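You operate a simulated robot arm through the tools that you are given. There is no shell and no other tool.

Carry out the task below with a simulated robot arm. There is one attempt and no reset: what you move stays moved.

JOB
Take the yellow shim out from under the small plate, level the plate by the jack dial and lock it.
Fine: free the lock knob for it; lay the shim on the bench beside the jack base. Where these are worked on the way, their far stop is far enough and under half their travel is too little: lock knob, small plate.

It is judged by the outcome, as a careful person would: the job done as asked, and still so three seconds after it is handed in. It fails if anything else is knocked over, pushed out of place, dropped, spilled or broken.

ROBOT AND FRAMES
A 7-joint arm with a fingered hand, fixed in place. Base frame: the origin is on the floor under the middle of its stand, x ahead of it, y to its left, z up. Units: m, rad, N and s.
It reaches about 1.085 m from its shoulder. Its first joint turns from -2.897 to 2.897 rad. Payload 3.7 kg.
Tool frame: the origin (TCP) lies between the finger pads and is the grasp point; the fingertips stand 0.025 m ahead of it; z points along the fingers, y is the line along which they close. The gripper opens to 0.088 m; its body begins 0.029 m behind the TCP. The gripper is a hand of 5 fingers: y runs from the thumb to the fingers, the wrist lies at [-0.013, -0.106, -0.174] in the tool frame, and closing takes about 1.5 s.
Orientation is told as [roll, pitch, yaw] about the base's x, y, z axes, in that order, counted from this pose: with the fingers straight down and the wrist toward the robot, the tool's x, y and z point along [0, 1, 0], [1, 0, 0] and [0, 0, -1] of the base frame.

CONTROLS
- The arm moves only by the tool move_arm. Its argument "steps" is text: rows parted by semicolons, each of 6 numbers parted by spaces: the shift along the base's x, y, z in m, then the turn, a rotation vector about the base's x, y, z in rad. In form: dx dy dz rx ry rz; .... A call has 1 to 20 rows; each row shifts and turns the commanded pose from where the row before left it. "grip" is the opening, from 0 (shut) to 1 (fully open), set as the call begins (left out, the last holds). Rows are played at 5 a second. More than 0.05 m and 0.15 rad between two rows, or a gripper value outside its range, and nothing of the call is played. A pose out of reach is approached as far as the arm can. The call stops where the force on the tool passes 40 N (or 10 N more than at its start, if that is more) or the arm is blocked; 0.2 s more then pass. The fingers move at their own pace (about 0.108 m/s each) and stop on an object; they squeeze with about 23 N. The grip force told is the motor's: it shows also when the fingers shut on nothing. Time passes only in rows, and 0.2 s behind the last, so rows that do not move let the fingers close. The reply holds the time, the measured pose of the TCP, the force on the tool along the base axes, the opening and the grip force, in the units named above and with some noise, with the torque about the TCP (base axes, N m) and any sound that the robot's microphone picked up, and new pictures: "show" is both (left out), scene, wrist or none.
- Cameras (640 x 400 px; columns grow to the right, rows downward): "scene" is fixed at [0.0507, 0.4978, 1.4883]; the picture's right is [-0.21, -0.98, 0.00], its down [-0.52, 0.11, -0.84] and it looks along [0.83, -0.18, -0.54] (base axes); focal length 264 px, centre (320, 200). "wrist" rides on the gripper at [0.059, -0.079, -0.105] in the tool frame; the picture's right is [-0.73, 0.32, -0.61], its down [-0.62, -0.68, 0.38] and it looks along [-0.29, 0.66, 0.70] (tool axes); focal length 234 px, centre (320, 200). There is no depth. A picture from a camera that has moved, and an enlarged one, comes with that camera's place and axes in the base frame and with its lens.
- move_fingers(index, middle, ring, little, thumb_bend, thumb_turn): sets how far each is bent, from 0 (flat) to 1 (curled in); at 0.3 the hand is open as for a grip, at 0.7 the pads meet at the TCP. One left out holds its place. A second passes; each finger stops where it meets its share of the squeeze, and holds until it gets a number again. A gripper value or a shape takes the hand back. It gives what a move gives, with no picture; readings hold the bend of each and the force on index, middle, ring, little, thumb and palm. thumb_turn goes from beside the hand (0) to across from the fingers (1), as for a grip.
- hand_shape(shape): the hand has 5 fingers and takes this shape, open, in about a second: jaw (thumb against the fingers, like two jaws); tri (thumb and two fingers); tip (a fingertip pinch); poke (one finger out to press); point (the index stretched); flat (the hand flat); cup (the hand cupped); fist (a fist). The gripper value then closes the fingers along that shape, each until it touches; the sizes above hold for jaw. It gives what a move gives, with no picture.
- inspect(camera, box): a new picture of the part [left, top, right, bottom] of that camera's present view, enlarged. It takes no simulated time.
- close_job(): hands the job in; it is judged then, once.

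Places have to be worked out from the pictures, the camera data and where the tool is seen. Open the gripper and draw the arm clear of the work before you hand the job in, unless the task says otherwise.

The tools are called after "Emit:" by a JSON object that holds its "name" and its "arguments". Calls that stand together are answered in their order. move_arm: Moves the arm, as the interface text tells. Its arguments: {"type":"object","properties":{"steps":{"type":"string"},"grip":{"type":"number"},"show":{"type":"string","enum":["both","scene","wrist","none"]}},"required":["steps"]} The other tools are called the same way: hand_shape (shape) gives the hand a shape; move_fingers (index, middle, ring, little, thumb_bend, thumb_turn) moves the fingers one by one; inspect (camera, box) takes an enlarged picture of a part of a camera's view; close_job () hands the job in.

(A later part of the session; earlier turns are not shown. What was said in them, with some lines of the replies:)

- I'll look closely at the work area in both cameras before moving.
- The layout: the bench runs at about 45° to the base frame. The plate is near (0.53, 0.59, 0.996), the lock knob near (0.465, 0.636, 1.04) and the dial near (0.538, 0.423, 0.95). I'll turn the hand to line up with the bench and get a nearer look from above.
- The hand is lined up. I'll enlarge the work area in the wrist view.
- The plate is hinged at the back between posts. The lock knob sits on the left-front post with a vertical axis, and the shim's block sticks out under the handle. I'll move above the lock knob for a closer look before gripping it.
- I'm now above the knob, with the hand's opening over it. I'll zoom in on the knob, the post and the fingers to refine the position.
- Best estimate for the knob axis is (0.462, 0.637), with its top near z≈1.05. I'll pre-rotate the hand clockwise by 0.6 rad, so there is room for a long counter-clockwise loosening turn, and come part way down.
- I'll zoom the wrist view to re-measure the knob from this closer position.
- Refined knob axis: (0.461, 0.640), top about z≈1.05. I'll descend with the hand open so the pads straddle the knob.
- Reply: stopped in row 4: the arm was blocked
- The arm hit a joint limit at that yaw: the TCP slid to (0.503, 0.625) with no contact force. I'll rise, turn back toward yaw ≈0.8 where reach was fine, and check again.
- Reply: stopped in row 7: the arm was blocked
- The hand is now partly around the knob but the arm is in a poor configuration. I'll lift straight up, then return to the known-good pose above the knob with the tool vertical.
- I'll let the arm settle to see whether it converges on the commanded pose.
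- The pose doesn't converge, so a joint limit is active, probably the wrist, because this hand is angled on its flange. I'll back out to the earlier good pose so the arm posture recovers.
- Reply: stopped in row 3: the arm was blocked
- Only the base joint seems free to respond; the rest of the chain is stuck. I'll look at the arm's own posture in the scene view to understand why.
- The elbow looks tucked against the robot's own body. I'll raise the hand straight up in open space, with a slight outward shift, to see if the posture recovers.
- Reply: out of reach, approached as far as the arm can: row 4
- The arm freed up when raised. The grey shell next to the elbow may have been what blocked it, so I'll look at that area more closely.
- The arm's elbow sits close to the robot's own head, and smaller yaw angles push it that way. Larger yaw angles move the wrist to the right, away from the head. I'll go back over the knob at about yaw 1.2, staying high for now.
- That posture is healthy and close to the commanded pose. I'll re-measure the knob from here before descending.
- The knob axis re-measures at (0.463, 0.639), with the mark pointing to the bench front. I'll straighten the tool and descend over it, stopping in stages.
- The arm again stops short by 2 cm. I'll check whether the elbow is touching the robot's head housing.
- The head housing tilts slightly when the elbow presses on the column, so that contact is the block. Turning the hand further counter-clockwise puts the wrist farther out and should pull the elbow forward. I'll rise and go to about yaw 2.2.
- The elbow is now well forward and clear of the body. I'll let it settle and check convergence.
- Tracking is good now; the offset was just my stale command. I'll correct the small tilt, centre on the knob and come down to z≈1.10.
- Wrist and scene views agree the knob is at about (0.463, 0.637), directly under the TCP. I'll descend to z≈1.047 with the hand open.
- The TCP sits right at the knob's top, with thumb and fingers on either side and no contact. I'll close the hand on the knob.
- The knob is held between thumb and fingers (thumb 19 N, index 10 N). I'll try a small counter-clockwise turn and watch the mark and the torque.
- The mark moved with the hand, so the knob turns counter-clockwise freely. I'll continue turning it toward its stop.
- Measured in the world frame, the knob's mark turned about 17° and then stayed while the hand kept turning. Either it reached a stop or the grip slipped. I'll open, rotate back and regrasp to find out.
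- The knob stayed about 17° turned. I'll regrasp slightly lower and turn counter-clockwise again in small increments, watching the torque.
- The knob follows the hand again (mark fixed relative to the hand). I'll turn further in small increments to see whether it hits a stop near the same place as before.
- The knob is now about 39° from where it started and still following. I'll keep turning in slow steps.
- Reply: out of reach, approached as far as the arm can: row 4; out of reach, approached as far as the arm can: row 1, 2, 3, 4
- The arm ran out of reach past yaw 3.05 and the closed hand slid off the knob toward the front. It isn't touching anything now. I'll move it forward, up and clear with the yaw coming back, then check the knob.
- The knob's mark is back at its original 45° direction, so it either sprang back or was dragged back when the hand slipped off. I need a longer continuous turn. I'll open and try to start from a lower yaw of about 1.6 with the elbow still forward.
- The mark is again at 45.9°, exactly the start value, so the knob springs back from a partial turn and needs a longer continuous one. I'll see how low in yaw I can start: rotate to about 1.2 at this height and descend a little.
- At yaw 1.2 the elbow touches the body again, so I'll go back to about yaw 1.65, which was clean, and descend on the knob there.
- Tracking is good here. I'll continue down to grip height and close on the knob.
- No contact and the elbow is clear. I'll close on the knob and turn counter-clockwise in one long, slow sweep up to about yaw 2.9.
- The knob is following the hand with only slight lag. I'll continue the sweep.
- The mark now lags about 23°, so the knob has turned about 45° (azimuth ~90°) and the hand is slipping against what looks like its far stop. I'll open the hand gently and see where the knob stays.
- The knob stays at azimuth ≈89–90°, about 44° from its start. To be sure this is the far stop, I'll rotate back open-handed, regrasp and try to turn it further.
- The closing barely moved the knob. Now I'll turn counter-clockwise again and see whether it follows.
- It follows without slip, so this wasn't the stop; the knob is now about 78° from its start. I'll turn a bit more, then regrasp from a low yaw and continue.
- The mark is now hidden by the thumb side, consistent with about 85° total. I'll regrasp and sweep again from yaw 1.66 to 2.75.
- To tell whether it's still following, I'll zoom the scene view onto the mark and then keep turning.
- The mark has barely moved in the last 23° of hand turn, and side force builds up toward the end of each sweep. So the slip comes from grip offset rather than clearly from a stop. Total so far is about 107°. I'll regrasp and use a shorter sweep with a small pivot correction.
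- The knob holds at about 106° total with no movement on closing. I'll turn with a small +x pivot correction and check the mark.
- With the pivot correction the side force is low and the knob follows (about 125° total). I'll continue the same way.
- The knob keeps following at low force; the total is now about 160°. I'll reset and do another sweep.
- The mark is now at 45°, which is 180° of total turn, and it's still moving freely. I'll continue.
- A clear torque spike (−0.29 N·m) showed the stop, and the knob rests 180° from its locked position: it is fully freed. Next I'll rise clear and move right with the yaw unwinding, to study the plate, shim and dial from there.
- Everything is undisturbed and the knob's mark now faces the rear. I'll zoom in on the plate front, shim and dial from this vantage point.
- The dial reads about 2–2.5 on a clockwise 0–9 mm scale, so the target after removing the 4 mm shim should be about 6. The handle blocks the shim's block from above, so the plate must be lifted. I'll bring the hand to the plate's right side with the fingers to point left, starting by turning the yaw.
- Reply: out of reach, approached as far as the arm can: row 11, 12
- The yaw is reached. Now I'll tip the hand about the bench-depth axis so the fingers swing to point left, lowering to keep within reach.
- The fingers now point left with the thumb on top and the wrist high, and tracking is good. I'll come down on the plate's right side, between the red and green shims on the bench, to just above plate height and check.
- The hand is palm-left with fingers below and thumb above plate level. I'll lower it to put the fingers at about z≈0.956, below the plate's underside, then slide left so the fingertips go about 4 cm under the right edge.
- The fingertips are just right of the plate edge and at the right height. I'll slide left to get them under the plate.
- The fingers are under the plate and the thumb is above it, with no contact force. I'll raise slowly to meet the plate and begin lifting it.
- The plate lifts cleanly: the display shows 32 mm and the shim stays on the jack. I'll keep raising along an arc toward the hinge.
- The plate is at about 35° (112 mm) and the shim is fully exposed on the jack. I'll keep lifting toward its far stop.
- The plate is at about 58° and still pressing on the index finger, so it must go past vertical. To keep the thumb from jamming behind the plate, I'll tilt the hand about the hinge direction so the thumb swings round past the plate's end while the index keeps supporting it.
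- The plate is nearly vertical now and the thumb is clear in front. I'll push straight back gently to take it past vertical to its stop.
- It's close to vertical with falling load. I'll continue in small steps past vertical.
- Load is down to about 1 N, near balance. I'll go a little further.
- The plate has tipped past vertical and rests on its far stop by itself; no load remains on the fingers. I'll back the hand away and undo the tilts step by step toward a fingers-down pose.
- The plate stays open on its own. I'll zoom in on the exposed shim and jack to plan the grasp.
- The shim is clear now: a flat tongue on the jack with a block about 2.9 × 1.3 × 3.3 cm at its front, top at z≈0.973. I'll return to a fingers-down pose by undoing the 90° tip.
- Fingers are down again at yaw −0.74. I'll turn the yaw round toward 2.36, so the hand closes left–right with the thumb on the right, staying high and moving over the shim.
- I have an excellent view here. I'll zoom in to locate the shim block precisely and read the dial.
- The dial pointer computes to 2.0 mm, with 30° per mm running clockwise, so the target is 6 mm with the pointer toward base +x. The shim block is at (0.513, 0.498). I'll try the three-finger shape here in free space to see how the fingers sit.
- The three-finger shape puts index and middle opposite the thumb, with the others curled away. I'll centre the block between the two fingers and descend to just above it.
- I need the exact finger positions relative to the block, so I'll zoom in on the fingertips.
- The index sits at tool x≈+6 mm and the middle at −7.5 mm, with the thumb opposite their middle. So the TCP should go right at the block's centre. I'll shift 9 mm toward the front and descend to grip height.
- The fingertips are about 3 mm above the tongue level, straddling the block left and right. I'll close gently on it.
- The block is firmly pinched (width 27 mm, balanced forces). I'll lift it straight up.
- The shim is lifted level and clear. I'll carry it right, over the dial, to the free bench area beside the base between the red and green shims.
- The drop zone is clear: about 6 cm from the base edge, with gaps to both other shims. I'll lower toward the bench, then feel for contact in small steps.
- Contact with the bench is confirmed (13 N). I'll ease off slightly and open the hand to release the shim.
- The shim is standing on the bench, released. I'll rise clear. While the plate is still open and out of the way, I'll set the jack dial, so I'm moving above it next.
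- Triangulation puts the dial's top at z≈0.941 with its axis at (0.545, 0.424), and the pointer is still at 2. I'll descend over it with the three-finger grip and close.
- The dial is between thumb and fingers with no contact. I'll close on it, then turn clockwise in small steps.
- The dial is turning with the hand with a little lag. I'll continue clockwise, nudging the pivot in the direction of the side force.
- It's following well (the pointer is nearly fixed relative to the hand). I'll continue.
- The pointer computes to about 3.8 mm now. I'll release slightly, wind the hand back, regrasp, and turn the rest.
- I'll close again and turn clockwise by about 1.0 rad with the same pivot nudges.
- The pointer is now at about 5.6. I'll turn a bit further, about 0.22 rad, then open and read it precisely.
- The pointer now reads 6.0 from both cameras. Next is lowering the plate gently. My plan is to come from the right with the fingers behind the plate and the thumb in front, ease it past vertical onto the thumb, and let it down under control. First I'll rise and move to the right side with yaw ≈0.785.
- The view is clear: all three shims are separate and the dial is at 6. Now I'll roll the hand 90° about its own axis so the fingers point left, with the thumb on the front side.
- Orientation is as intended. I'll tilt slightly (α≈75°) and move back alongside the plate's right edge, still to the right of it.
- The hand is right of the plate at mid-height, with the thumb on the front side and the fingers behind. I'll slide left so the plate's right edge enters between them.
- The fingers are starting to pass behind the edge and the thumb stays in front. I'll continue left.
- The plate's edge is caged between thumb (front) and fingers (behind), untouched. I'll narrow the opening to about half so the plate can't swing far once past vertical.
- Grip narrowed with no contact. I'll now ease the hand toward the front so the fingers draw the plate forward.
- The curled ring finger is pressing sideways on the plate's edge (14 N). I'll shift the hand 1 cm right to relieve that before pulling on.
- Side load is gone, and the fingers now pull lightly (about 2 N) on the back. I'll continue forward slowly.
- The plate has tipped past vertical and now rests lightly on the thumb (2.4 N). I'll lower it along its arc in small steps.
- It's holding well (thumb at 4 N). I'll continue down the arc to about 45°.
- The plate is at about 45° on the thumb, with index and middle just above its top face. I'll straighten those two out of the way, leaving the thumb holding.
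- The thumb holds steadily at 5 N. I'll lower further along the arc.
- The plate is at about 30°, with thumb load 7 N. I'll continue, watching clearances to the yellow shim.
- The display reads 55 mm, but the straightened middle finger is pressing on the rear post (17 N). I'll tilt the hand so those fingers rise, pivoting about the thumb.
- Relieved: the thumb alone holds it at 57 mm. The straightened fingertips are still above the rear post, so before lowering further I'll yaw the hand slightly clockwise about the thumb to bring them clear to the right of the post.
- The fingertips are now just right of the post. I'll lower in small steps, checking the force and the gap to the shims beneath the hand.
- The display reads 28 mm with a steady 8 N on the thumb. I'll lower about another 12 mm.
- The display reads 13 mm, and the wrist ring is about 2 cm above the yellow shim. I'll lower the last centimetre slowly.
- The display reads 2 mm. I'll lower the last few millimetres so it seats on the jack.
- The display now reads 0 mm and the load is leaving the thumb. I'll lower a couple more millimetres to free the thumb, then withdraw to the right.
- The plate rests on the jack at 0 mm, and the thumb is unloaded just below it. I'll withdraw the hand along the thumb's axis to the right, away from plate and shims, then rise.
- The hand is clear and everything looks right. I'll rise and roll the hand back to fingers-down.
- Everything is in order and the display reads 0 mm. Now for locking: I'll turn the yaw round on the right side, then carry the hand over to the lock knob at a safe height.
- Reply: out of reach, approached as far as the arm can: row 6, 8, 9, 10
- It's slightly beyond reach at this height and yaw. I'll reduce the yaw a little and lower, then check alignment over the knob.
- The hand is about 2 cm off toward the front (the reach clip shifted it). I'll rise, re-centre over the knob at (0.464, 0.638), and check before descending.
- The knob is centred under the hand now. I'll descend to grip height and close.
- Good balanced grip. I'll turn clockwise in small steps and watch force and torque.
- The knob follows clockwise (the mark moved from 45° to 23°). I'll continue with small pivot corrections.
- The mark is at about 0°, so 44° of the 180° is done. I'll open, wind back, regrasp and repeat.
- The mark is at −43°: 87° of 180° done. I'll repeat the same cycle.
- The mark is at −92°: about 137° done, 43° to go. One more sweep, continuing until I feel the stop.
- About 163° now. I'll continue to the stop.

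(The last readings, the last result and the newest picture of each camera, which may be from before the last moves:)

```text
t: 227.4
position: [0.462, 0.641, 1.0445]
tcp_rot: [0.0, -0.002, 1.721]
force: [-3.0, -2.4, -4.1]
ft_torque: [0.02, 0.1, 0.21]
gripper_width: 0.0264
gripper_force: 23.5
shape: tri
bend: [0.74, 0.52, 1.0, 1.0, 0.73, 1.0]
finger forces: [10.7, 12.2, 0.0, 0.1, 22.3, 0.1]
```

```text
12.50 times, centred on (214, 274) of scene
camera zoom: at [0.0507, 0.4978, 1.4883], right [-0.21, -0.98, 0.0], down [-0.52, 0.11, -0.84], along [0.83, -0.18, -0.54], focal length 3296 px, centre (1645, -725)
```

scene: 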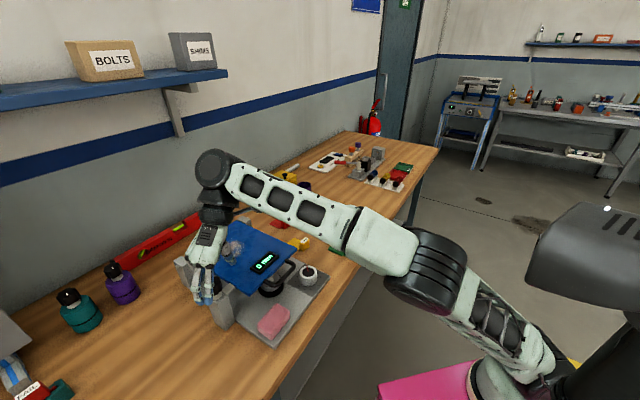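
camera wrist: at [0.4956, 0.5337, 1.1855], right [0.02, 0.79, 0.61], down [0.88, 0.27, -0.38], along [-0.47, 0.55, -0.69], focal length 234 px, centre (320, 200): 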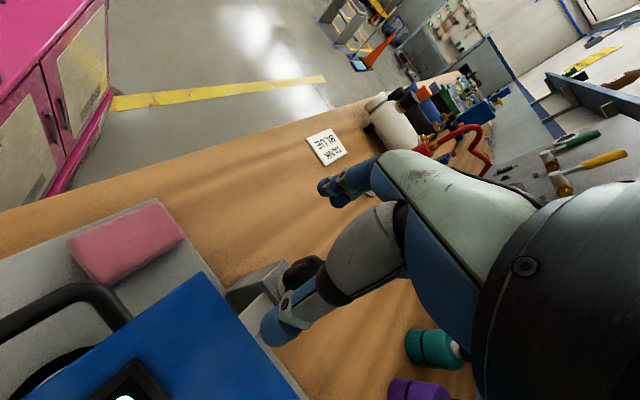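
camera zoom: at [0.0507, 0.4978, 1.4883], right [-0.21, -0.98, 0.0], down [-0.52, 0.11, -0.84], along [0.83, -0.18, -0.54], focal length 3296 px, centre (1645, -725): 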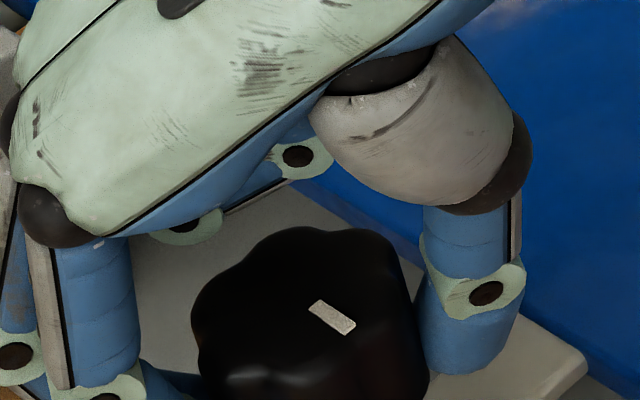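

The mark is at −133°, back at the original locked direction, and it no longer moves while the torque rises to 0.21 N·m: it's at the locked stop. I'll release, rise, and check everything.

Emit:
{"name": "move_arm", "arguments": {"steps": "0 0 0 0 0 0.03; 0 0 0 0 0 0; 0 0 0 0 0 0; 0 0 0 0 0 0; 0 0 0 0 0 0; 0 0 0.02 0 0 0; 0 0 0.03 0 0 0; 0 0 0.04 0 0 0; 0 0 0.04 0 0 0; 0 0 0 0 0 0", "grip": 1}}

Emit:
{"name": "inspect", "arguments": {"camera": "scene", "box": [160, 210, 370, 350]}}

Emit:
{"name": "inspect", "arguments": {"camera": "scene", "box": [196, 258, 232, 290]}}

Emit:
{"name": "inspect", "arguments": {"camera": "scene", "box": [280, 245, 340, 295]}}

```text
t: 229.6
position: [0.4609, 0.6397, 1.1729]
tcp_rot: [0.001, -0.002, 1.751]
force: [-0.4, 0.4, 0.4]
ft_torque: [-0.01, 0.01, 0.01]
gripper_width: 0.0877
gripper_force: 0.1
shape: tri
bend: [0.3, 0.3, 0.99, 0.99, 0.3, 0.98]
finger forces: [0.0, 0.1, 0.1, 0.1, 0.1, 0.1]
camera wrist: at [0.4165, 0.5507, 1.278], right [0.66, 0.45, 0.61], down [0.74, -0.56, -0.38], along [0.17, 0.7, -0.7], focal length 234 px, centre (320, 200)
```

scene: 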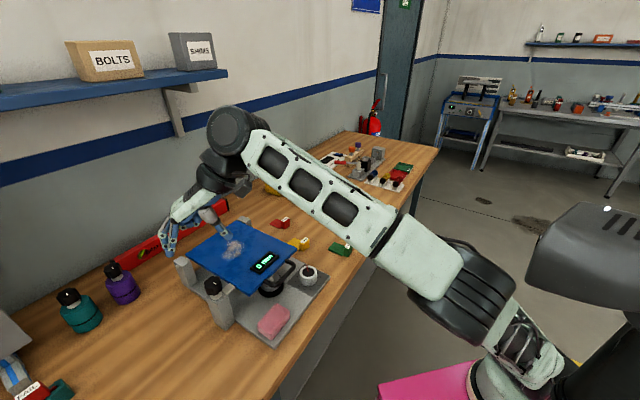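
wrist: 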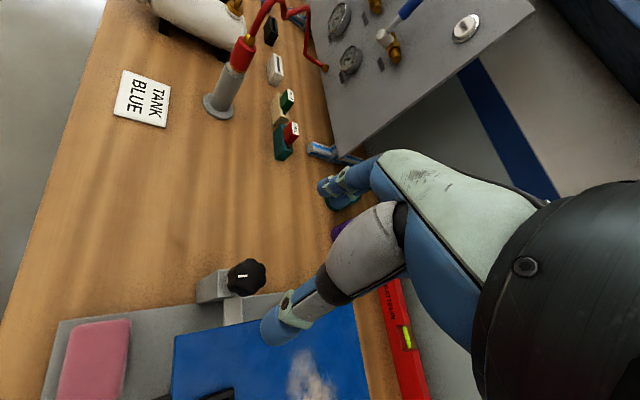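

```text
2.86 times, centred on (265, 280) of scene
camera zoom: at [0.0507, 0.4978, 1.4883], right [-0.21, -0.98, 0.0], down [-0.52, 0.11, -0.84], along [0.83, -0.18, -0.54], focal length 753 px, centre (477, -29)
```

zoom: 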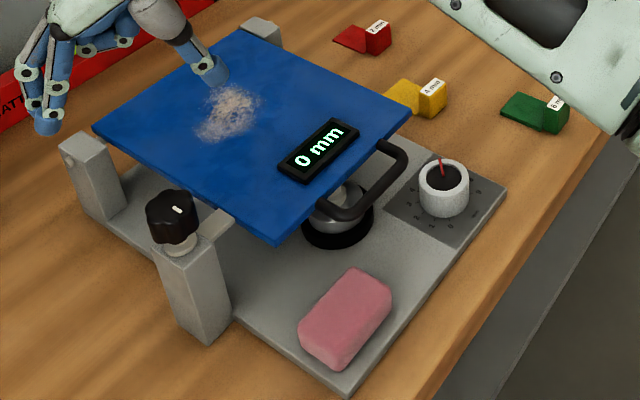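

```text
12.50 times, centred on (214, 274) of scene
camera zoom: at [0.0507, 0.4978, 1.4883], right [-0.21, -0.98, 0.0], down [-0.52, 0.11, -0.84], along [0.83, -0.18, -0.54], focal length 3296 px, centre (1645, -725)
```

zoom: 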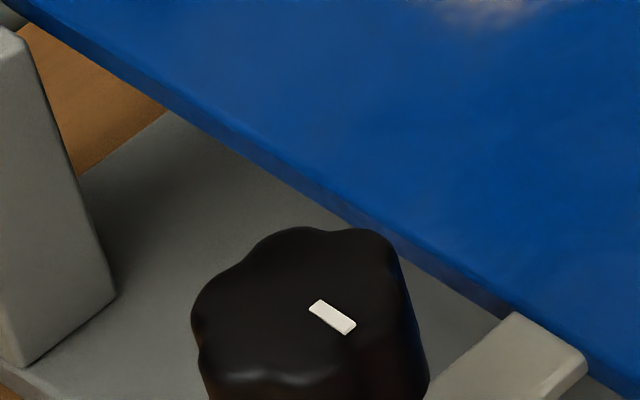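

```text
8.00 times, centred on (310, 270) of scene
camera zoom: at [0.0507, 0.4978, 1.4883], right [-0.21, -0.98, 0.0], down [-0.52, 0.11, -0.84], along [0.83, -0.18, -0.54], focal length 2109 px, centre (400, -360)
```

zoom: 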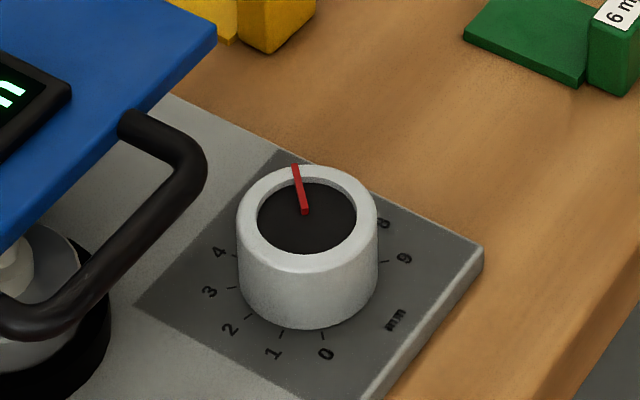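

Everything checks out: knob locked at its original position, display 0 mm, dial at 6, shim on the bench, other items unmoved. I'll draw the arm clear by the route that worked before.

Emit:
{"name": "move_arm", "arguments": {"steps": "0 0 0.03 0 0 0; 0.01 -0.02 0.02 0 0 0; 0.015 -0.03 0.02 0 0 -0.1; 0.015 -0.03 0.02 0 0 -0.1; 0.015 -0.03 0.01 0 0 -0.1; 0.015 -0.03 0 0 0 -0.1; 0.015 -0.03 0 0 0 -0.1; 0.015 -0.03 0 0 0 -0.1; 0.015 -0.02 0 0 0 -0.1; 0.015 -0.02 0 0 0 -0.1; 0 -0.02 0.01 0 0 0; 0 -0.02 0.01 0 0 0; 0 0 0 0 0 0", "grip": 1}}

Emit:
{"name": "inspect", "arguments": {"camera": "scene", "box": [160, 210, 370, 350]}}

Emit:
{"name": "inspect", "arguments": {"camera": "wrist", "box": [0, 40, 320, 400]}}

```text
t: 232.4
position: [0.5923, 0.359, 1.295]
tcp_rot: [0.0, -0.003, 0.951]
force: [0.3, 0.5, -0.9]
ft_torque: [0.01, -0.03, 0.02]
gripper_width: 0.0874
gripper_force: 0.1
shape: tri
bend: [0.3, 0.3, 0.99, 0.99, 0.3, 0.98]
finger forces: [0.0, 0.0, 0.0, 0.0, 0.0, 0.1]
camera wrist: at [0.4979, 0.3293, 1.3991], right [0.78, -0.16, 0.61], down [0.11, -0.92, -0.38], along [0.62, 0.37, -0.69], focal length 234 px, centre (320, 200)
```

scene: 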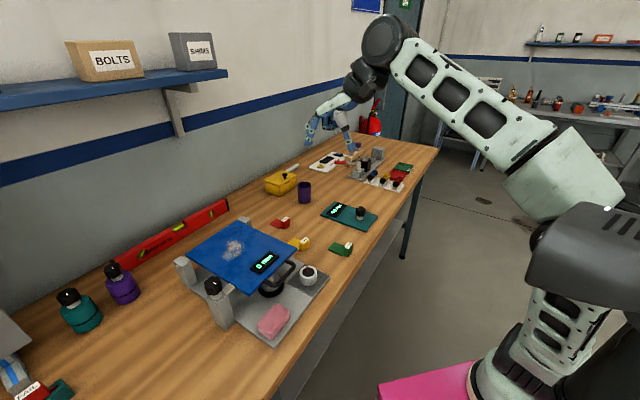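
wrist: 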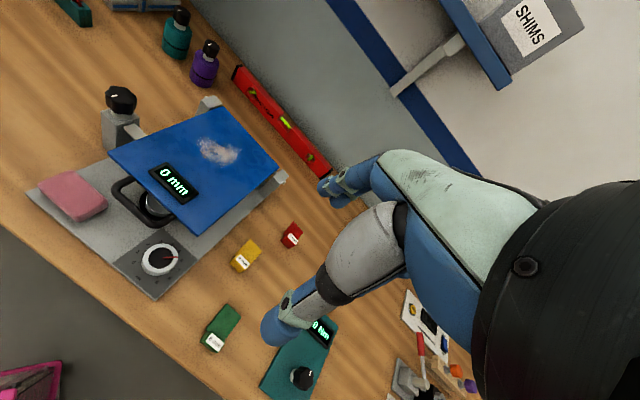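

```text
2.86 times, centred on (265, 280) of scene
camera zoom: at [0.0507, 0.4978, 1.4883], right [-0.21, -0.98, 0.0], down [-0.52, 0.11, -0.84], along [0.83, -0.18, -0.54], focal length 753 px, centre (477, -29)
```

zoom: 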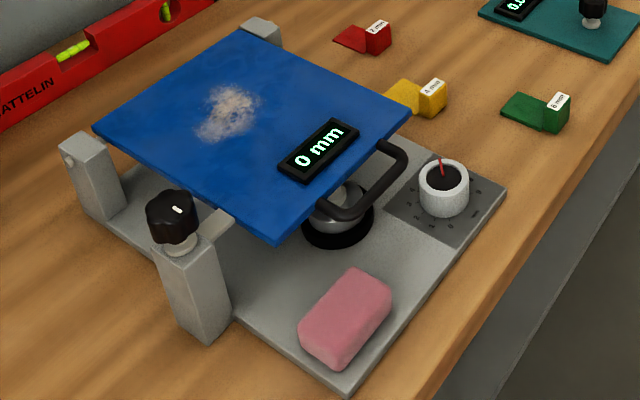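

```text
1.11 times, centred on (160, 220) of wrist
camera zoom: at [0.4979, 0.3293, 1.3991], right [0.78, -0.16, 0.61], down [0.11, -0.92, -0.38], along [0.62, 0.37, -0.69], focal length 260 px, centre (498, 178)
```

zoom: 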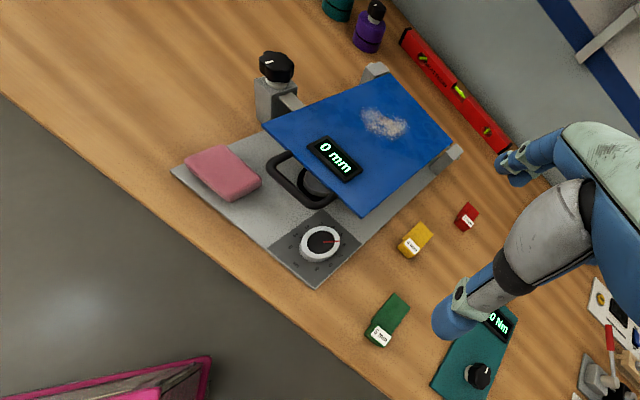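

The arm is clear with the hand open. The plate reads 0 mm, the knob is locked, the yellow shim lies on the bench beside the base, and nothing else has moved. I'm handing the job in.

Emit:
{"name": "close_job", "arguments": {}}

```text
The job is handed in.
```

The shim is out, the plate is level and the lock knob is tight. I've handed the job in.

- **Lock knob:** I turned it half a turn to its free stop before the work. Afterwards I turned it back clockwise to its locked stop, with the white mark where it started.
- **Shim:** The yellow 4 mm shim lies on the bench about 5 cm to the right of the jack base, between the red and green ones.
- **Plate:** I opened it to its far stop to reach the shim. I then let it down by hand onto the jack.
- **Level:** I turned the jack dial from 2 to 6 mm to make up for the missing 4 mm. The plate display reads 0 mm.

Nothing else looked out of place in the final pictures. During the work I made three unintended contacts:

- The robot's elbow pressed lightly on its own head column a few times. It sprang back each time.
- A curled finger pushed sideways on the plate's edge with about 14 N.
- A fingertip pressed on the rear post with about 17 N.

I eased off each time.
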